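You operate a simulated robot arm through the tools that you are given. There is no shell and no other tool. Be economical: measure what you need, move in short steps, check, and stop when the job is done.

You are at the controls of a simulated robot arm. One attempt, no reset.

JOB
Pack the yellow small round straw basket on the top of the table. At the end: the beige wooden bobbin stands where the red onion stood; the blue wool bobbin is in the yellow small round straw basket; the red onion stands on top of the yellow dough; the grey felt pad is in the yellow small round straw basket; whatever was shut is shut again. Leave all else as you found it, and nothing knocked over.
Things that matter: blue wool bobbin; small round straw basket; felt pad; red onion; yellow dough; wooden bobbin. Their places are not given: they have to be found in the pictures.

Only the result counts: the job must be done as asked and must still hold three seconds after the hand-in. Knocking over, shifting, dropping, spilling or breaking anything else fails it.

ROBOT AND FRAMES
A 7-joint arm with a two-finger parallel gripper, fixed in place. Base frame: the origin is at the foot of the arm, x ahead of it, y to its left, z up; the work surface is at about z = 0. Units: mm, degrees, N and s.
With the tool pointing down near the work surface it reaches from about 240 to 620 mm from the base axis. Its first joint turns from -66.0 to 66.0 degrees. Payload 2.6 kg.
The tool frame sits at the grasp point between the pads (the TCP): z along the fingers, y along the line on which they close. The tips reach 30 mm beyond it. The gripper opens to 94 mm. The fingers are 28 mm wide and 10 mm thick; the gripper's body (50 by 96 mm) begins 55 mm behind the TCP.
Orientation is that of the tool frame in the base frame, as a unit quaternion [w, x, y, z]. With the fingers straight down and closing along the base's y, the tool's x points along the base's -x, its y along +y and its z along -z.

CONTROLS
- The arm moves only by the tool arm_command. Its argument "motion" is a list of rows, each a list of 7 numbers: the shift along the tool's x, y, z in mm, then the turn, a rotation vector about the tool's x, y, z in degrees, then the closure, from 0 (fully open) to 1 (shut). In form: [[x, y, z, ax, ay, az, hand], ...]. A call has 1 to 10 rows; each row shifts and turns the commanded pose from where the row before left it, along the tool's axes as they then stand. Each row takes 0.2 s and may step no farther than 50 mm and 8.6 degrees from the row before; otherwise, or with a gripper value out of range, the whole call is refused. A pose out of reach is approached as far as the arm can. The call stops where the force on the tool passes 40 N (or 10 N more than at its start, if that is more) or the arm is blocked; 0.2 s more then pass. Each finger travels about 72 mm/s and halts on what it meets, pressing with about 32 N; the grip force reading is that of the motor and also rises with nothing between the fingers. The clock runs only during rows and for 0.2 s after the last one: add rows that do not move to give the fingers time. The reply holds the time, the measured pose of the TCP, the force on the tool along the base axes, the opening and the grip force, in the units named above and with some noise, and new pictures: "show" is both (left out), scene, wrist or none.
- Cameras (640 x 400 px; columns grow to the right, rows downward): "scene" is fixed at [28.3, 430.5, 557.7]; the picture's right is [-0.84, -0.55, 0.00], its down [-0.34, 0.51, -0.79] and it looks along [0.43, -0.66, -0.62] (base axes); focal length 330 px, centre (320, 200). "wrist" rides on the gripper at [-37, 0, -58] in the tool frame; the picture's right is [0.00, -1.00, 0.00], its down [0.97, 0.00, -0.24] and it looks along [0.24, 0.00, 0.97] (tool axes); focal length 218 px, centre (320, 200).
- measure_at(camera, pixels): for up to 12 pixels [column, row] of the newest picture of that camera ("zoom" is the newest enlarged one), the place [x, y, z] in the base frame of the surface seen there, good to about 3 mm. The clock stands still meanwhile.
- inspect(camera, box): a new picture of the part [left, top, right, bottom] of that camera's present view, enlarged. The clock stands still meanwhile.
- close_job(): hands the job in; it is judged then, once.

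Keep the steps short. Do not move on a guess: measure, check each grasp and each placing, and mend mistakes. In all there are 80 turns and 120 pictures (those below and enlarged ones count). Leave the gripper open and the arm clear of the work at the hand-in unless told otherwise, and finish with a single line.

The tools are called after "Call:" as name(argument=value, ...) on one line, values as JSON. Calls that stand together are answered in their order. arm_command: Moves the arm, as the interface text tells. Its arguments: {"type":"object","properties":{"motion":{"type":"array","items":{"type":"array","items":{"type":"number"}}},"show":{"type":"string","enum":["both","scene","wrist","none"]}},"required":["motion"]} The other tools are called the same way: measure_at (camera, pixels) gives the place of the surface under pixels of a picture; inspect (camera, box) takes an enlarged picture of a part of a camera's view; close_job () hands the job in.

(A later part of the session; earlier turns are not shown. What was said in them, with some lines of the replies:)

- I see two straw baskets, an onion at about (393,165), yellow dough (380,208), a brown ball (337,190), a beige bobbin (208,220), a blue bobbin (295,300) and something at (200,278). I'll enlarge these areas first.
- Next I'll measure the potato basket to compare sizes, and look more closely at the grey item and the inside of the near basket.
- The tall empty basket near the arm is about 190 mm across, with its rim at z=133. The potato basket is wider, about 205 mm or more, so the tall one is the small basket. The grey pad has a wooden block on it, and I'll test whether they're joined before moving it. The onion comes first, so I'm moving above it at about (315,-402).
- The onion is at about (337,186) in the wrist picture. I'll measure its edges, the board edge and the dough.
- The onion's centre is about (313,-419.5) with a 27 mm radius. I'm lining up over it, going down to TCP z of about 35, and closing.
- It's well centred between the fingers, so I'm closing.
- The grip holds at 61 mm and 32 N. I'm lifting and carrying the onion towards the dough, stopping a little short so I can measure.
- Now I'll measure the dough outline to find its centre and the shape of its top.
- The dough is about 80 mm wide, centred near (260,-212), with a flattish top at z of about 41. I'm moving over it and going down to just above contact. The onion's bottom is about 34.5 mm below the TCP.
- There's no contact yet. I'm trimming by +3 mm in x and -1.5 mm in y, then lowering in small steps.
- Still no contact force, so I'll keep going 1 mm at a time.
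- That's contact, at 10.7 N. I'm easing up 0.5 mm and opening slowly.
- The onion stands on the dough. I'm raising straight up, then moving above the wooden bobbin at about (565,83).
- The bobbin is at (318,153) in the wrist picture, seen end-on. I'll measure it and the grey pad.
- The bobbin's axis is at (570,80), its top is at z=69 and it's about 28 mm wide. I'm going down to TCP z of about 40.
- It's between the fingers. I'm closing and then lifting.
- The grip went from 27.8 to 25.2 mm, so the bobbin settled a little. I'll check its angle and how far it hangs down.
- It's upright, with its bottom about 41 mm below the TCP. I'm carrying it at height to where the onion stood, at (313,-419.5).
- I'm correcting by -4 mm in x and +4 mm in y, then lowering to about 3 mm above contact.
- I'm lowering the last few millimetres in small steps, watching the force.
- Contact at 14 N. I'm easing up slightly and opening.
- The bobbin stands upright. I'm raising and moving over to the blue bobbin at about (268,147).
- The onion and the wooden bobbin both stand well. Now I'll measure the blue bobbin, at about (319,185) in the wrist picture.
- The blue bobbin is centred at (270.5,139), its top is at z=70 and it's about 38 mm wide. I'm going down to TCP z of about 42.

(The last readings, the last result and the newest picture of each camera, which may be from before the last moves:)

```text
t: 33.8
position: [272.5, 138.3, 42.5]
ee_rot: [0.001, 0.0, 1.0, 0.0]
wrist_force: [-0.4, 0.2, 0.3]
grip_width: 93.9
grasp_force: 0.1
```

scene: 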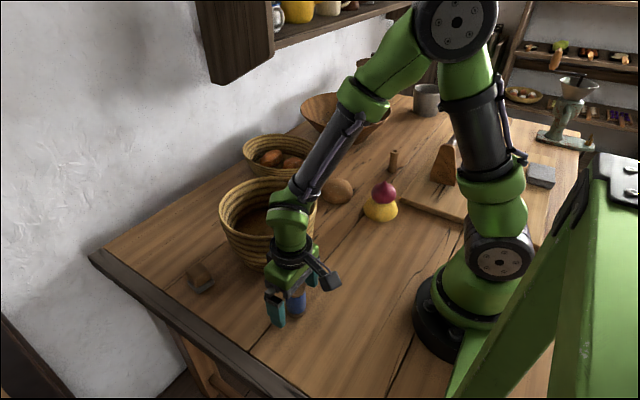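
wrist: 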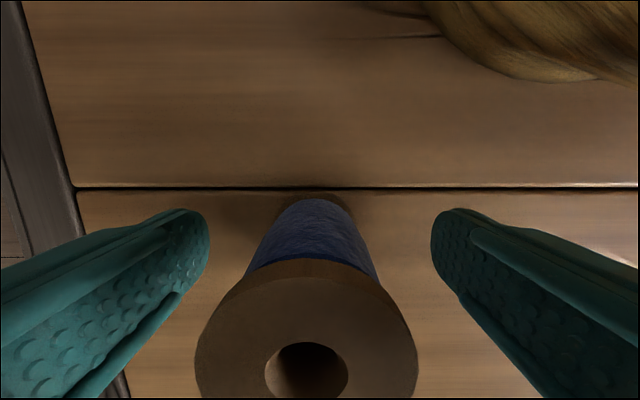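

The bobbin sits about 2 mm to the +y side. I'm trimming and closing.

Call:
arm_command(motion=[[1, 2.2, 0, 0, 0, 0, 0], [0, 0, 0, 0, 0, 0, 0.3], [0, 0, 0, 0, 0, 0, 0.6], [0, 0, 0, 0, 0, 0, 0.85], [0, 0, 0, 0, 0, 0, 0.85], [0, 0, 0, 0, 0, 0, 0.85]], show="wrist")

Call:
arm_command(motion=[[0, 0, -20, 0, 0, 0, 0.85], [0, 0, -45, 0, 0, 0, 0.85], [0, 0, -50, 0, 0, 0, 0.85], [0, 0, -50, 0, 0, 0, 0.85], [0, 0, -20, 0, 0, 0, 0.85], [0, 0, 0, 0, 0, 0, 0.85]], show="both")

```text
t: 35.2
position: [271.7, 141.1, 44.4]
ee_rot: [0.001, -0.001, 1.0, -0.001]
wrist_force: [-0.5, -1.0, 2.5]
grip_width: 42.4
grasp_force: 32.1
```

wrist: 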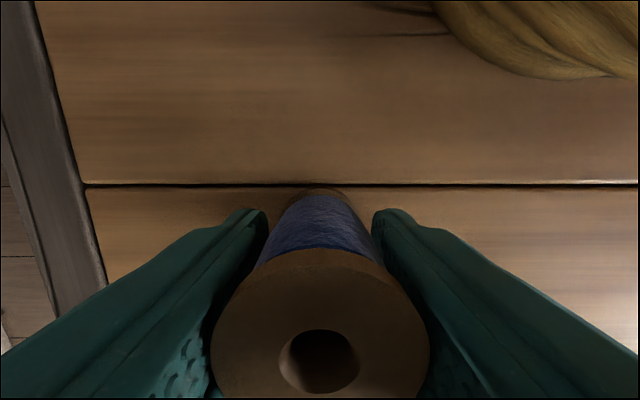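

```text
t: 36.6
position: [269.7, 141.1, 230.3]
ee_rot: [0.0, 0.0, 1.0, 0.0]
wrist_force: [0.1, -0.9, 0.0]
grip_width: 42.0
grasp_force: 32.2
```

scene: 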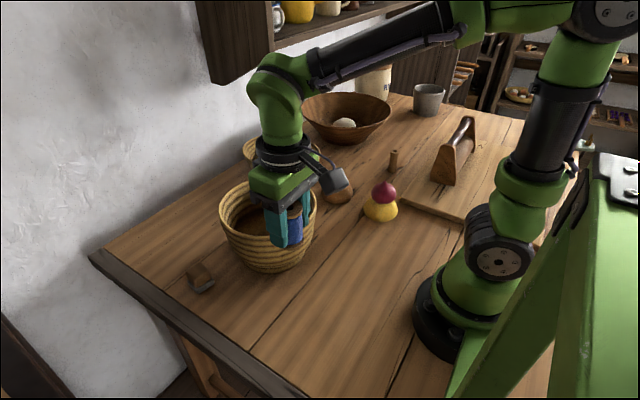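
wrist: 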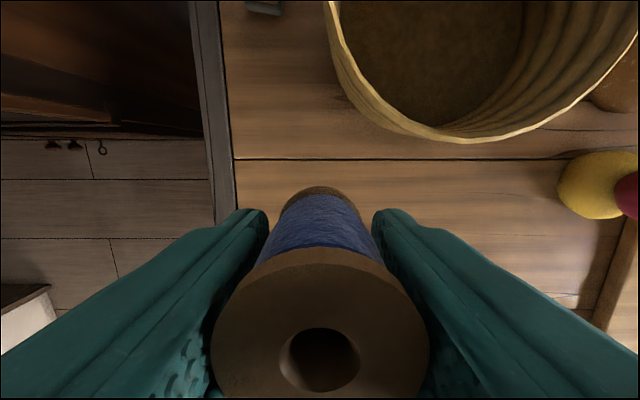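

The grip is firm at 42 mm. I'm moving over the near half of the basket at (370,38) and lowering to about 10 mm above the floor, which I measured at z of about 52.

Call:
arm_command(motion=[[-33.4, -34.3, 0, 0, 0, 0, 0.85], [-33.4, -34.3, 0, 0, 0, 0, 0.85], [-33.4, -34.3, 0, 0, 0, 0, 0.85], [0, 0, 0, 0, 0, 0, 0.85], [0, 0, 40, 0, 0, 0, 0.85], [0, 0, 0, 0, 0, 0, 0.85]], show="both")

```text
t: 38.0
position: [369.9, 41.3, 188.7]
ee_rot: [0.0, 0.0, 1.0, 0.0]
wrist_force: [0.5, 1.2, -0.5]
grip_width: 42.0
grasp_force: 31.7
```

scene: 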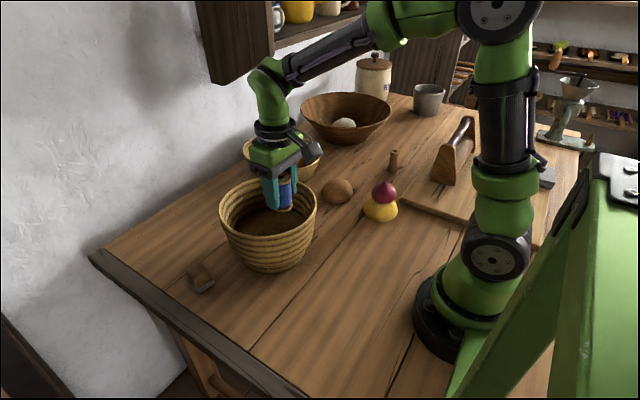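
wrist: 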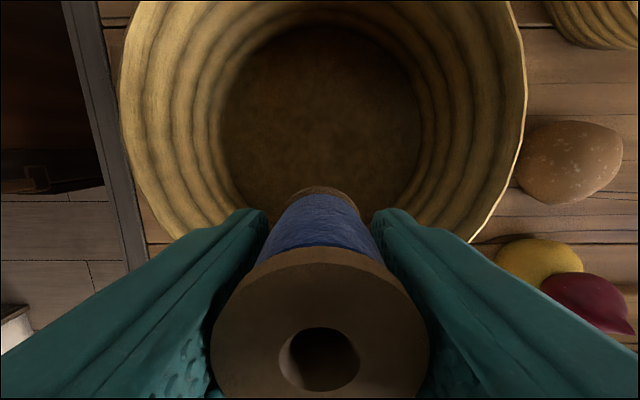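

I'll measure the edges of the basket floor to check the clearance.

Call:
measure_at(camera="wrist", pixels=[[225, 120], [415, 120], [320, 40], [320, 120], [240, 180], [400, 180], [170, 120], [470, 120]])

Call:
measure_at(camera="scene", pixels=[[255, 230], [270, 235], [285, 230], [240, 228], [300, 222], [265, 215]])

```text
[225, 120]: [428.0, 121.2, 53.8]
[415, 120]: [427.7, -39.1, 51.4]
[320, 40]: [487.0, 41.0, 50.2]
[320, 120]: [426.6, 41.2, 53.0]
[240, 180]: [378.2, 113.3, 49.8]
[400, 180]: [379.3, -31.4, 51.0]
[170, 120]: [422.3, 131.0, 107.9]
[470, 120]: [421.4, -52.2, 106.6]
```

```text
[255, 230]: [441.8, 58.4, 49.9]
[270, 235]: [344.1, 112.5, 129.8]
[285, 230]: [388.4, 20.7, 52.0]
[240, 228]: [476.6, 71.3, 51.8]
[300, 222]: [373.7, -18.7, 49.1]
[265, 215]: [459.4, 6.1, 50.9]
```

The floor is about 80 mm in radius around (410,41), at z of about 51, so there's enough room. I'm lowering to just above it.

Call:
arm_command(motion=[[0, 0, 45, 0, 0, 0, 0.85], [0, 0, 40, 0, 0, 0, 0.85], [0, 0, 4, 0, 0, 0, 0.85], [0, 0, 0, 0, 0, 0, 0.85]], show="both")

```text
t: 39.0
position: [368.4, 42.7, 100.1]
ee_rot: [0.0, 0.001, 1.0, 0.0]
wrist_force: [0.2, 0.0, 0.5]
grip_width: 42.0
grasp_force: 31.5
```

scene: 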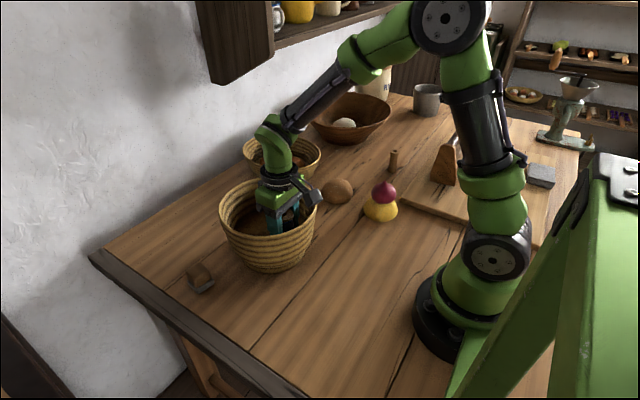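
wrist: 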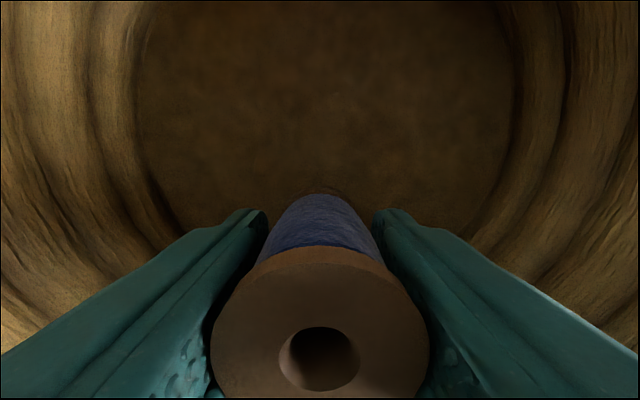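

Call:
arm_command(motion=[[0, 0, 3, 0, 0, 0, 0.85], [0, 0, 1, 0, 0, 0, 0.85], [0, 0, 0, 0, 0, 0, 0.85]], show="none")

Call:
arm_command(motion=[[0, 0, 1, 0, 0, 0, 0.85], [0, 0, 0, 0, 0, 0, 0.85]], show="none")

```text
t: 39.8
position: [370.1, 42.0, 96.0]
ee_rot: [0.0, 0.0, 1.0, 0.0]
wrist_force: [-1.0, -0.2, -0.3]
grip_width: 41.7
grasp_force: 32.0
```

```text
t: 40.4
position: [369.1, 41.0, 95.8]
ee_rot: [0.0, 0.0, 1.0, -0.001]
wrist_force: [-0.2, 0.3, -0.5]
grip_width: 42.0
grasp_force: 32.4
```

No contact yet, so I'll go on 1 mm at a time.

Call:
arm_command(motion=[[0, 0, 1, 0, 0, 0, 0.85], [0, 0, 0, 0, 0, 0, 0.85]], show="none")

Call:
arm_command(motion=[[0, 0, 0.8, 0, 0, 0, 0.85], [0, 0, 0, 0, 0, 0, 0.85]], show="none")

```text
t: 41.0
position: [370.4, 39.6, 95.0]
ee_rot: [0.001, 0.0, 1.0, 0.0]
wrist_force: [-2.2, 4.4, 10.9]
grip_width: 41.7
grasp_force: 32.2
```

```text
t: 41.6
position: [369.4, 40.1, 95.3]
ee_rot: [0.002, 0.0, 1.0, 0.0]
wrist_force: [-0.5, 7.2, 19.2]
grip_width: 41.8
grasp_force: 31.8
```

That's contact. I'm easing up and opening partly, to about 65 mm.

Call:
arm_command(motion=[[0, 0, -1.3, 0, 0, 0, 0.85], [0, 0, 0, 0, 0, 0, 0.54], [0, 0, 0, 0, 0, 0, 0.45], [0, 0, 0, 0, 0, 0, 0.31], [0, 0, 0, 0, 0, 0, 0.31]], show="wrist")

Call:
arm_command(motion=[[0, 0, -15, 0, 0, 0, 0.31], [0, 0, -45, 0, 0, 0, 0.31], [0, 0, -45, 0, 0, 0, 0.31], [0, 0, -45, 0, 0, 0, 0.31], [0, 0, 0, 0, 0, 0, 0.31]], show="both")

```text
t: 42.8
position: [367.5, 40.7, 94.7]
ee_rot: [0.0, 0.0, 1.0, -0.001]
wrist_force: [0.8, -0.3, -0.3]
grip_width: 65.1
grasp_force: 0.0
```

wrist: 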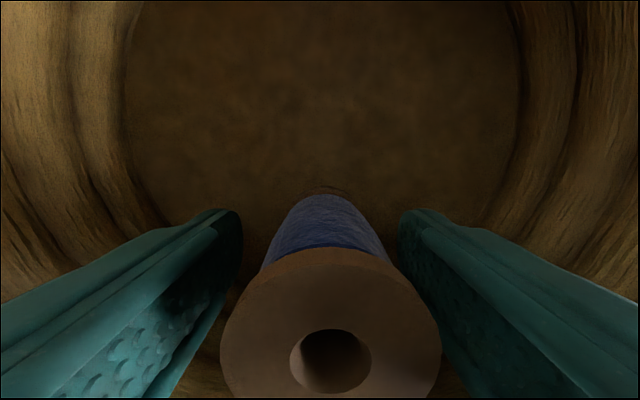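

```text
t: 44.0
position: [369.8, 40.8, 246.2]
ee_rot: [0.001, 0.0, 1.0, 0.001]
wrist_force: [0.3, -0.5, -0.2]
grip_width: 65.2
grasp_force: 0.0
```

scene: 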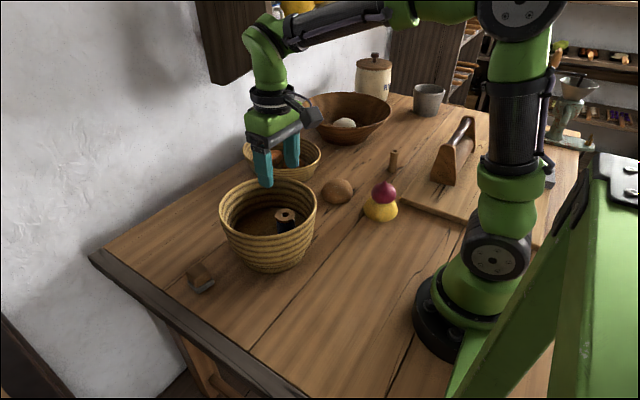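
wrist: 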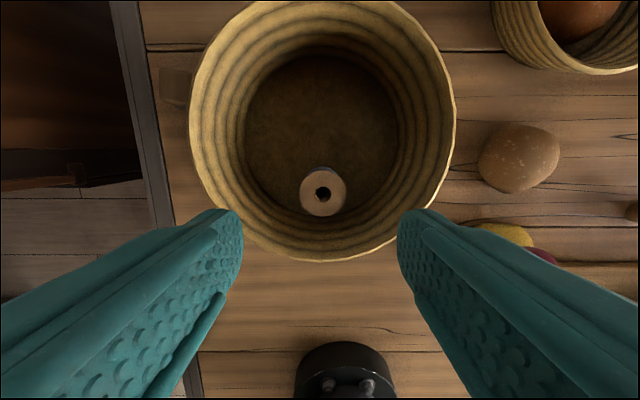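

The blue bobbin stands in the basket. Next I'm moving above the felt pad at about (466,198) and opening fully.

Call:
arm_command(motion=[[-24, 39, 0, 0, 0, 0, 0.31], [-24, 39, 0, 0, 0, 0, 0.2], [-24, 39, 0, 0, 0, 0, 0], [-20, 39, 0, 0, 0, 0, 0], [0, 0, 40, 0, 0, 0, 0], [0, 0, 0, 0, 0, 0, 0]], show="both")

Call:
inspect(camera="wrist", box=[260, 110, 380, 250])

```text
t: 45.4
position: [462.9, 195.0, 204.1]
ee_rot: [0.0, -0.001, 1.0, 0.0]
wrist_force: [-0.5, 0.8, -0.1]
grip_width: 94.0
grasp_force: 0.0
```

scene: 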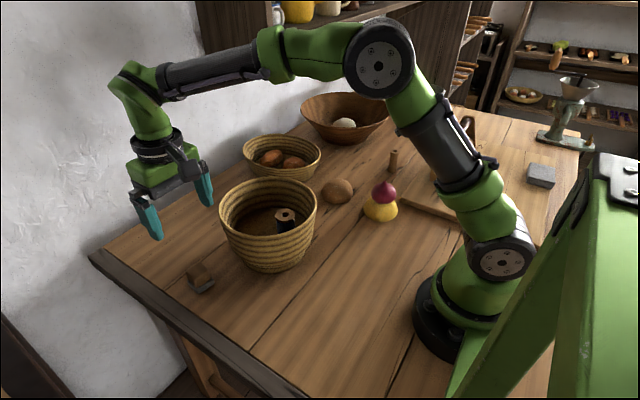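
wrist: 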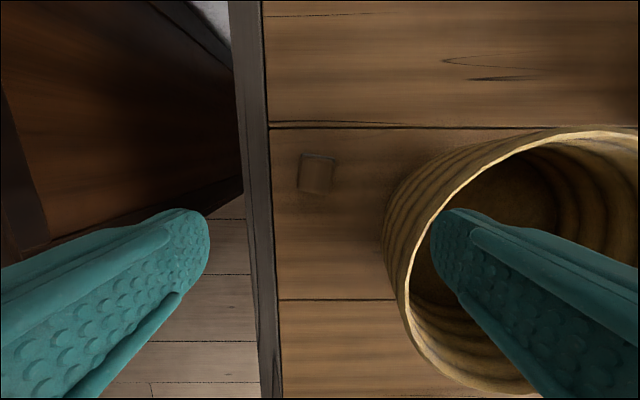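

```text
2.86 times, centred on (320, 180) of wrist
```

zoom: 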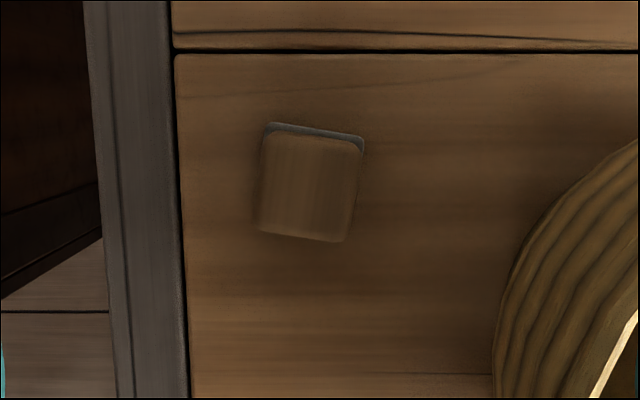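

The block is square on to within about 10°. I'll measure its corners and the grey pad's edge.

Call:
measure_at(camera="zoom", pixels=[[272, 142], [350, 156], [337, 236], [262, 222], [305, 190], [270, 128], [355, 141], [360, 150], [230, 190], [400, 190]])

Call:
measure_at(camera="scene", pixels=[[200, 292], [213, 283], [187, 270], [190, 268], [201, 263], [212, 280], [205, 287], [193, 283]])

Call:
inspect(camera="scene", box=[180, 255, 228, 300])

```text
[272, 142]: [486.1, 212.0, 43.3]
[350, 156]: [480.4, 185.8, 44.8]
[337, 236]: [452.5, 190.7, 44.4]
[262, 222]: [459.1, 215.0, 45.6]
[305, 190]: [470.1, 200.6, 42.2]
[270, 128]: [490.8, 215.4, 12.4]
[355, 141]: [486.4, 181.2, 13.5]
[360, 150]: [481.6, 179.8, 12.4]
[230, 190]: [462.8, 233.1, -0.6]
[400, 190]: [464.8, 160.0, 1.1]
```

```text
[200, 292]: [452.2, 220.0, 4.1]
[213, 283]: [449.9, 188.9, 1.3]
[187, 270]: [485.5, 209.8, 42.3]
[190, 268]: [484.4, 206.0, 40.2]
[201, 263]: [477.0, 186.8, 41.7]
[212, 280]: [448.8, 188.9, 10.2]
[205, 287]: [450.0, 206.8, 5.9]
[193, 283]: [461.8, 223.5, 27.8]
```

```text
8.89 times, centred on (204, 278) of scene
```

zoom: 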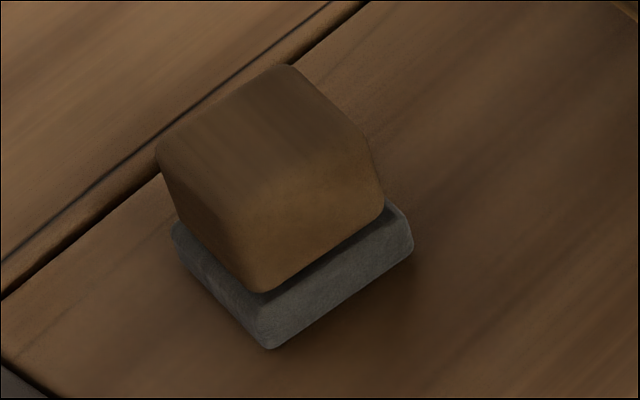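

The block and pad share a centre at (469.5,201) and both are turned about 8°. That looks like one item: a felt pad with a wooden grip. I'm aligning the gripper with an 8.2° turn and going down so the tips reach the pad itself.

Call:
arm_command(motion=[[-6.6, 6, 0, 0, 0, 0, 0], [0, 0, 0, 0, 0, 8.2, 0], [0, 0, 45, 0, 0, 0, 0], [0, 0, 45, 0, 0, 0, 0], [0, 0, 35, 0, 0, 0, 0], [0, 0, 0, 0, 0, 0, 0]], show="both")

```text
t: 46.8
position: [469.1, 203.3, 79.5]
ee_rot: [0.0, 0.071, 0.997, 0.0]
wrist_force: [0.7, 0.6, -0.8]
grip_width: 93.9
grasp_force: 0.1
```

scene: 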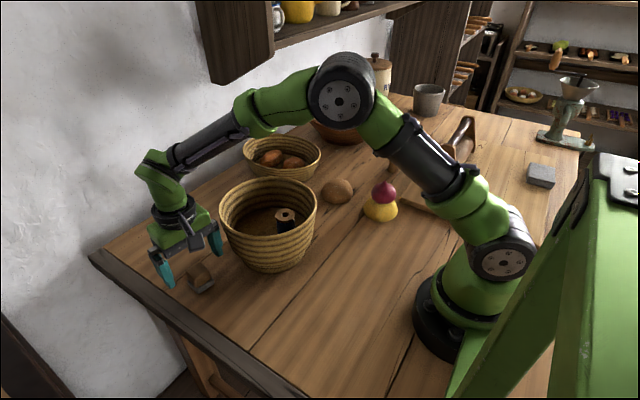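
wrist: 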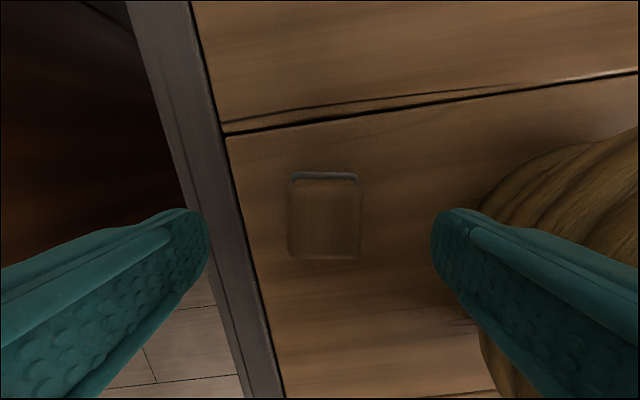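

It's square and centred. I'm going down 45 mm and closing.

Call:
arm_command(motion=[[0, -1.5, 25, 0, 0, 0, 0], [0, 0, 20, 0, 0, 0, 0], [0, 0, 0, 0, 0, 0, 0], [0, 0, 0, 0, 0, 0, 0.3], [0, 0, 0, 0, 0, 0, 0.6], [0, 0, 0, 0, 0, 0, 0.9], [0, 0, 0, 0, 0, 0, 0.9], [0, 0, 0, 0, 0, 0, 0.9]], show="both")

```text
t: 48.6
position: [467.5, 198.9, 34.5]
ee_rot: [0.0, 0.072, 0.997, 0.0]
wrist_force: [0.7, -0.9, 0.0]
grip_width: 39.8
grasp_force: 31.7
```

scene: 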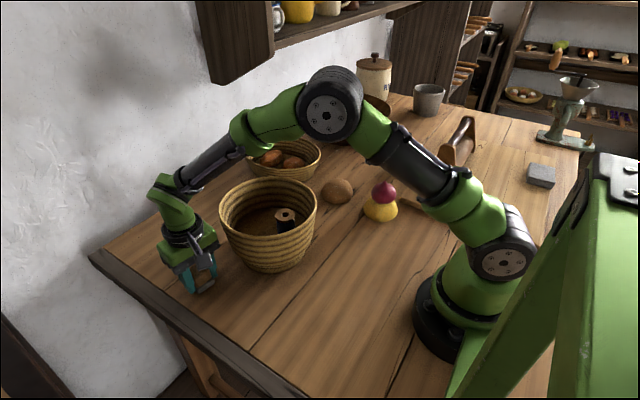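
wrist: 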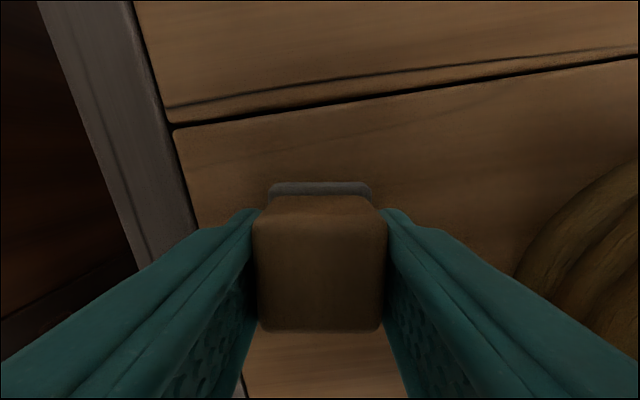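

The grip is on the pad, at 40 mm. To be sure the wooden block belongs to the pad, I'll re-grip 13 mm higher, on the wood only, and lift slightly to see whether the felt comes along.

Call:
arm_command(motion=[[0, 0, 0, 0, 0, 0, 0.5], [0, 0, -7, 0, 0, 0, 0.4], [0, 0, -6, 0, 0, 0, 0.4], [0, 0, 0, 0, 0, 0, 0.7], [0, 0, 0, 0, 0, 0, 0.9], [0, 0, 0, 0, 0, 0, 0.9], [0, 0, 0, 0, 0, 0, 0.9], [0, 0, -10, 0, 0, 0, 0.9], [0, 0, -10, 0, 0, 0, 0.9], [0, 0, 0, 0, 0, 0, 0.9]], show="both")

Call:
inspect(camera="scene", box=[150, 210, 240, 300])

```text
t: 50.8
position: [466.4, 200.1, 67.9]
ee_rot: [0.0, 0.071, 0.997, 0.0]
wrist_force: [0.0, -0.6, -0.3]
grip_width: 34.8
grasp_force: 31.9
```

scene: 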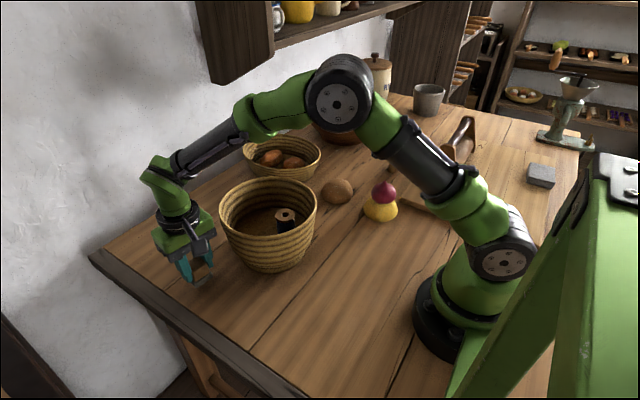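
wrist: 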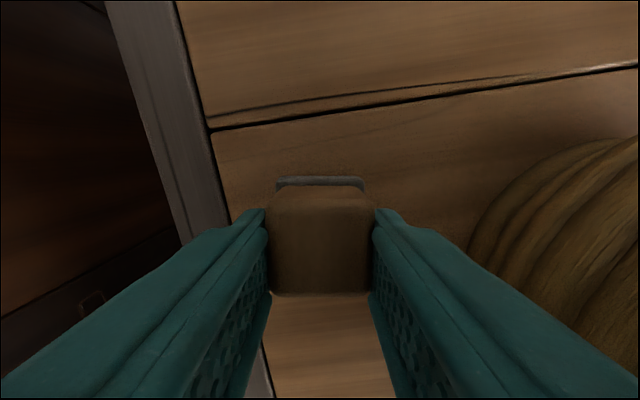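

```text
4.44 times, centred on (195, 255) of scene
```

zoom: 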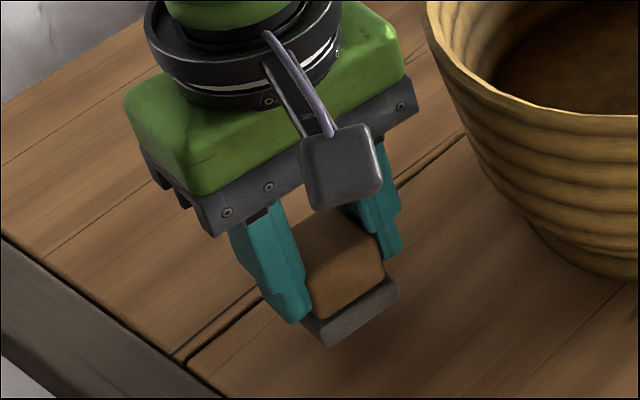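

The felt comes up with the wood, so it's one piece. The grip is firm at 35 mm, with the bottom about 47 mm below the TCP. I'm lifting, turning back and carrying it over the far half of the basket at (432,42).

Call:
arm_command(motion=[[0, 0, -45, 0, 0, 0, 0.9], [0, 0, -50, 0, 0, 0, 0.9], [0, 0, -50, 0, 0, 0, 0.9], [0, 0, 0, 0, 0, -8.2, 0.9], [8.6, -39.5, 0, 0, 0, 0, 0.9], [8.6, -39.5, 0, 0, 0, 0, 0.9], [8.6, -39.5, 0, 0, 0, 0, 0.9], [8.6, -39.5, 0, 0, 0, 0, 0.9], [0, 0, 0, 0, 0, 0, 0.9]], show="both")

```text
t: 52.8
position: [437.8, 42.0, 213.7]
ee_rot: [0.001, 0.0, 1.0, 0.0]
wrist_force: [-0.9, -0.5, -0.2]
grip_width: 34.7
grasp_force: 32.0
```

scene: 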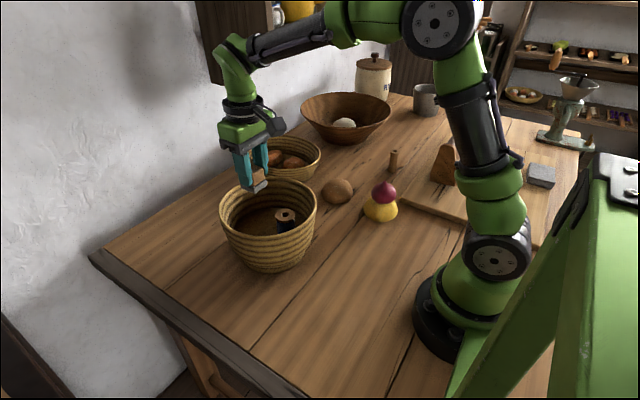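
wrist: 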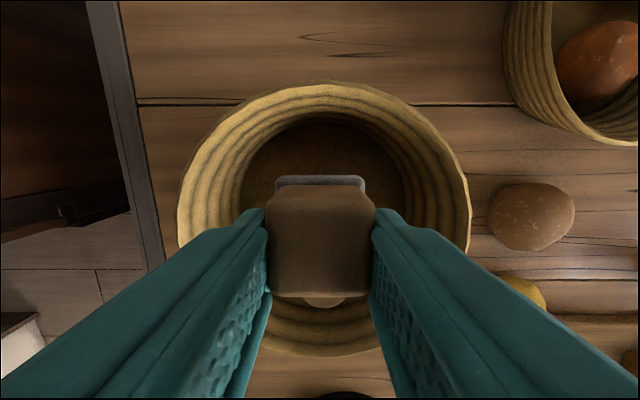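

I'm at (438,42), clear of both the bobbin and the wall. Lowering to a few mm above the floor.

Call:
arm_command(motion=[[1, 0, 45, 0, 0, 0, 0.9], [0, 0, 40, 0, 0, 0, 0.9], [0, 0, 23, 0, 0, 0, 0.9], [0, 0, 0, 0, 0, 0, 0.9]], show="both")

Call:
arm_command(motion=[[0, 0, 2, 0, 0, 0, 0.9], [0, 0, 1.5, 0, 0, 0, 0.9], [0, 0, 0, 0, 0, 0, 0.9]], show="none")

```text
t: 53.8
position: [432.4, 40.8, 105.5]
ee_rot: [0.0, 0.0, 1.0, 0.0]
wrist_force: [0.2, -0.8, -0.1]
grip_width: 34.7
grasp_force: 32.1
```

scene: 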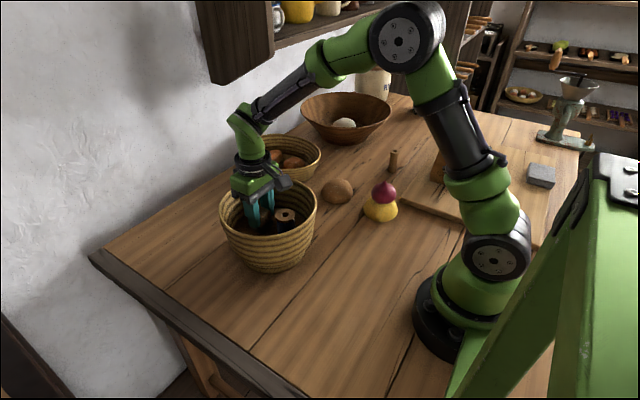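
wrist: 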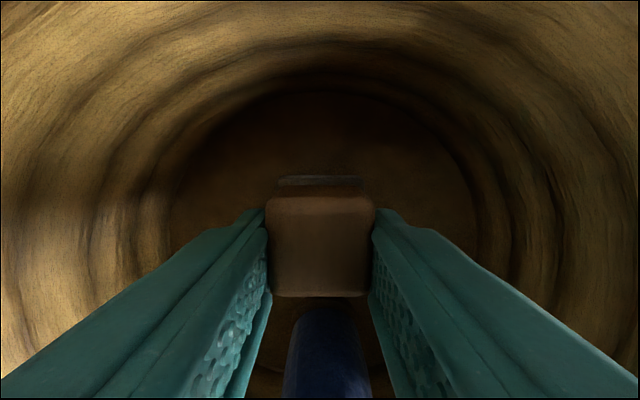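

```text
t: 54.6
position: [432.3, 42.6, 101.6]
ee_rot: [0.0, 0.0, 1.0, 0.0]
wrist_force: [-0.2, -0.1, -0.3]
grip_width: 34.8
grasp_force: 32.1
```

Call:
arm_command(motion=[[0, 0, 1.2, 0, 0, 0, 0.9], [0, 0, 0, 0, 0, 0, 0.9]], show="none")

Call:
arm_command(motion=[[0, 0, 1.2, 0, 0, 0, 0.9], [0, 0, 0, 0, 0, 0, 0.9]], show="none")

```text
t: 55.2
position: [431.9, 42.2, 99.3]
ee_rot: [0.001, 0.0, 1.0, 0.0]
wrist_force: [-7.1, -1.3, 16.1]
grip_width: 34.5
grasp_force: 31.7
```

```text
t: 55.8
position: [433.1, 41.9, 100.0]
ee_rot: [0.002, 0.0, 1.0, 0.0]
wrist_force: [-11.8, -2.6, 36.9]
grip_width: 34.8
grasp_force: 32.6
```

That's firm contact with the floor. I'm easing up 2 mm, opening to about 60 mm, then retracting straight up.

Call:
arm_command(motion=[[0, 0, -1.8, 0, 0, 0, 0.9], [0, 0, 0, 0, 0, 0, 0.62], [0, 0, 0, 0, 0, 0, 0.5], [0, 0, 0, 0, 0, 0, 0.36], [0, 0, 0, 0, 0, 0, 0.36], [0, 0, -15, 0, 0, 0, 0.36], [0, 0, -45, 0, 0, 0, 0.36], [0, 0, -45, 0, 0, 0, 0.36], [0, 0, -45, 0, 0, 0, 0.36]], show="both")

```text
t: 57.8
position: [436.3, 41.9, 250.7]
ee_rot: [0.0, 0.0, 1.0, 0.0]
wrist_force: [-0.5, 0.7, 0.6]
grip_width: 60.2
grasp_force: 0.0
```

scene: 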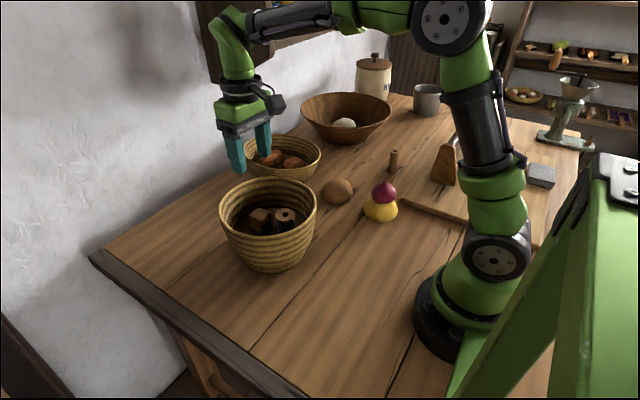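
wrist: 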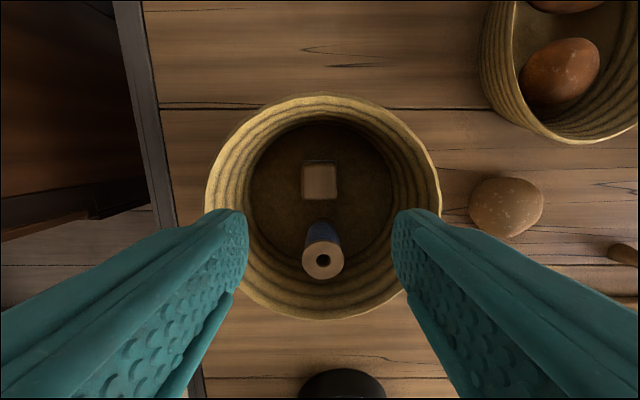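

Both items are in the basket. I'm opening fully, raising clear, and then doing a final check.

Call:
arm_command(motion=[[20, 0, -45, 0, 0, 0, 0.2], [20, 0, -30, 0, 0, 0, 0], [20, -5, 0, 0, 0, 0, 0], [0, 0, 0, 0, 0, 0, 0], [0, 0, 0, 0, 0, 0, 0]], show="both")

Call:
inspect(camera="scene", box=[200, 110, 440, 280])

Call:
measure_at(camera="scene", pixels=[[393, 153], [393, 165], [385, 184], [386, 192], [277, 268], [285, 178], [337, 185]])

```text
t: 59.0
position: [373.7, 39.2, 327.7]
ee_rot: [0.0, 0.0, 1.0, -0.001]
wrist_force: [0.1, -0.5, 0.3]
grip_width: 94.0
grasp_force: 0.1
```

scene: 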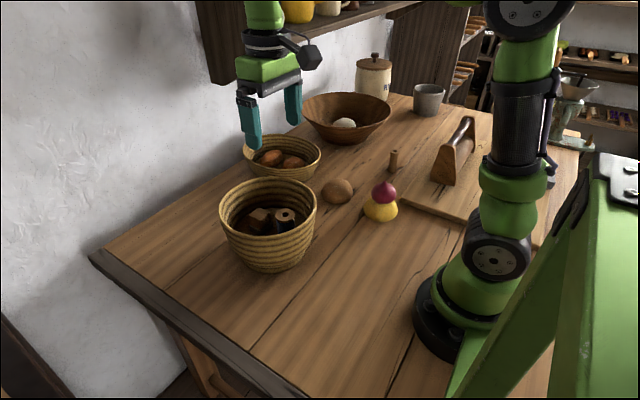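
wrist: 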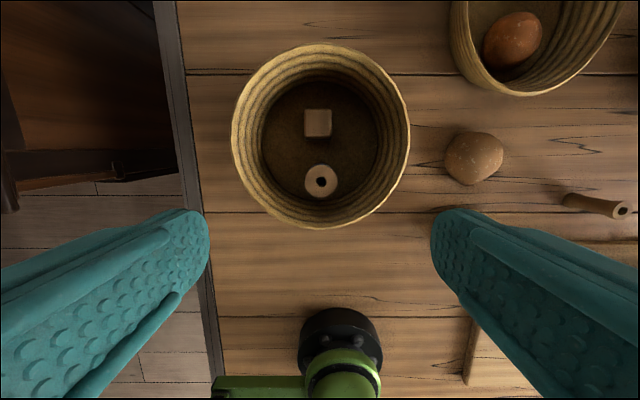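

```text
2.35 times, centred on (320, 195) of scene
```

zoom: 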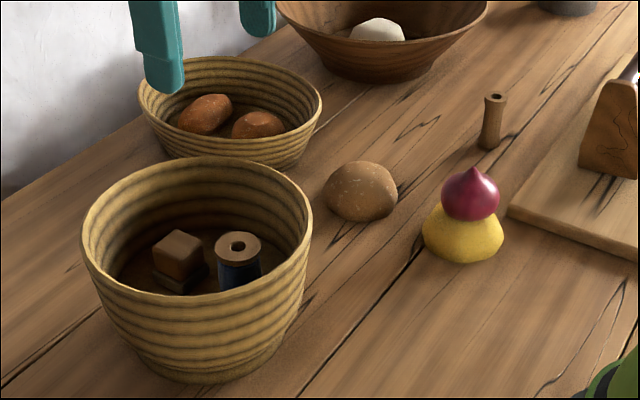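

```text
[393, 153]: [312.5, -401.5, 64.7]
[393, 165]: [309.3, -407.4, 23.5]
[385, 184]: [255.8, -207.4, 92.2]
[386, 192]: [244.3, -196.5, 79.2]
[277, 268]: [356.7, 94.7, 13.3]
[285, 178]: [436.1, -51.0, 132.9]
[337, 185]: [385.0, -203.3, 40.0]
```

Everything is upright and in place. The beige bobbin is on the onion's old spot, the onion is on the dough, and the pad and blue bobbin are in the basket, which hasn't moved. Nothing I handled was shut, the gripper is open and the arm is clear, so I'm handing in.

Call:
close_job()

```text
The job is handed in.
```

The job is handed in: the beige bobbin stands where the onion stood, the onion is on the yellow dough, and the blue bobbin and grey felt pad are in the straw basket, with nothing knocked over.
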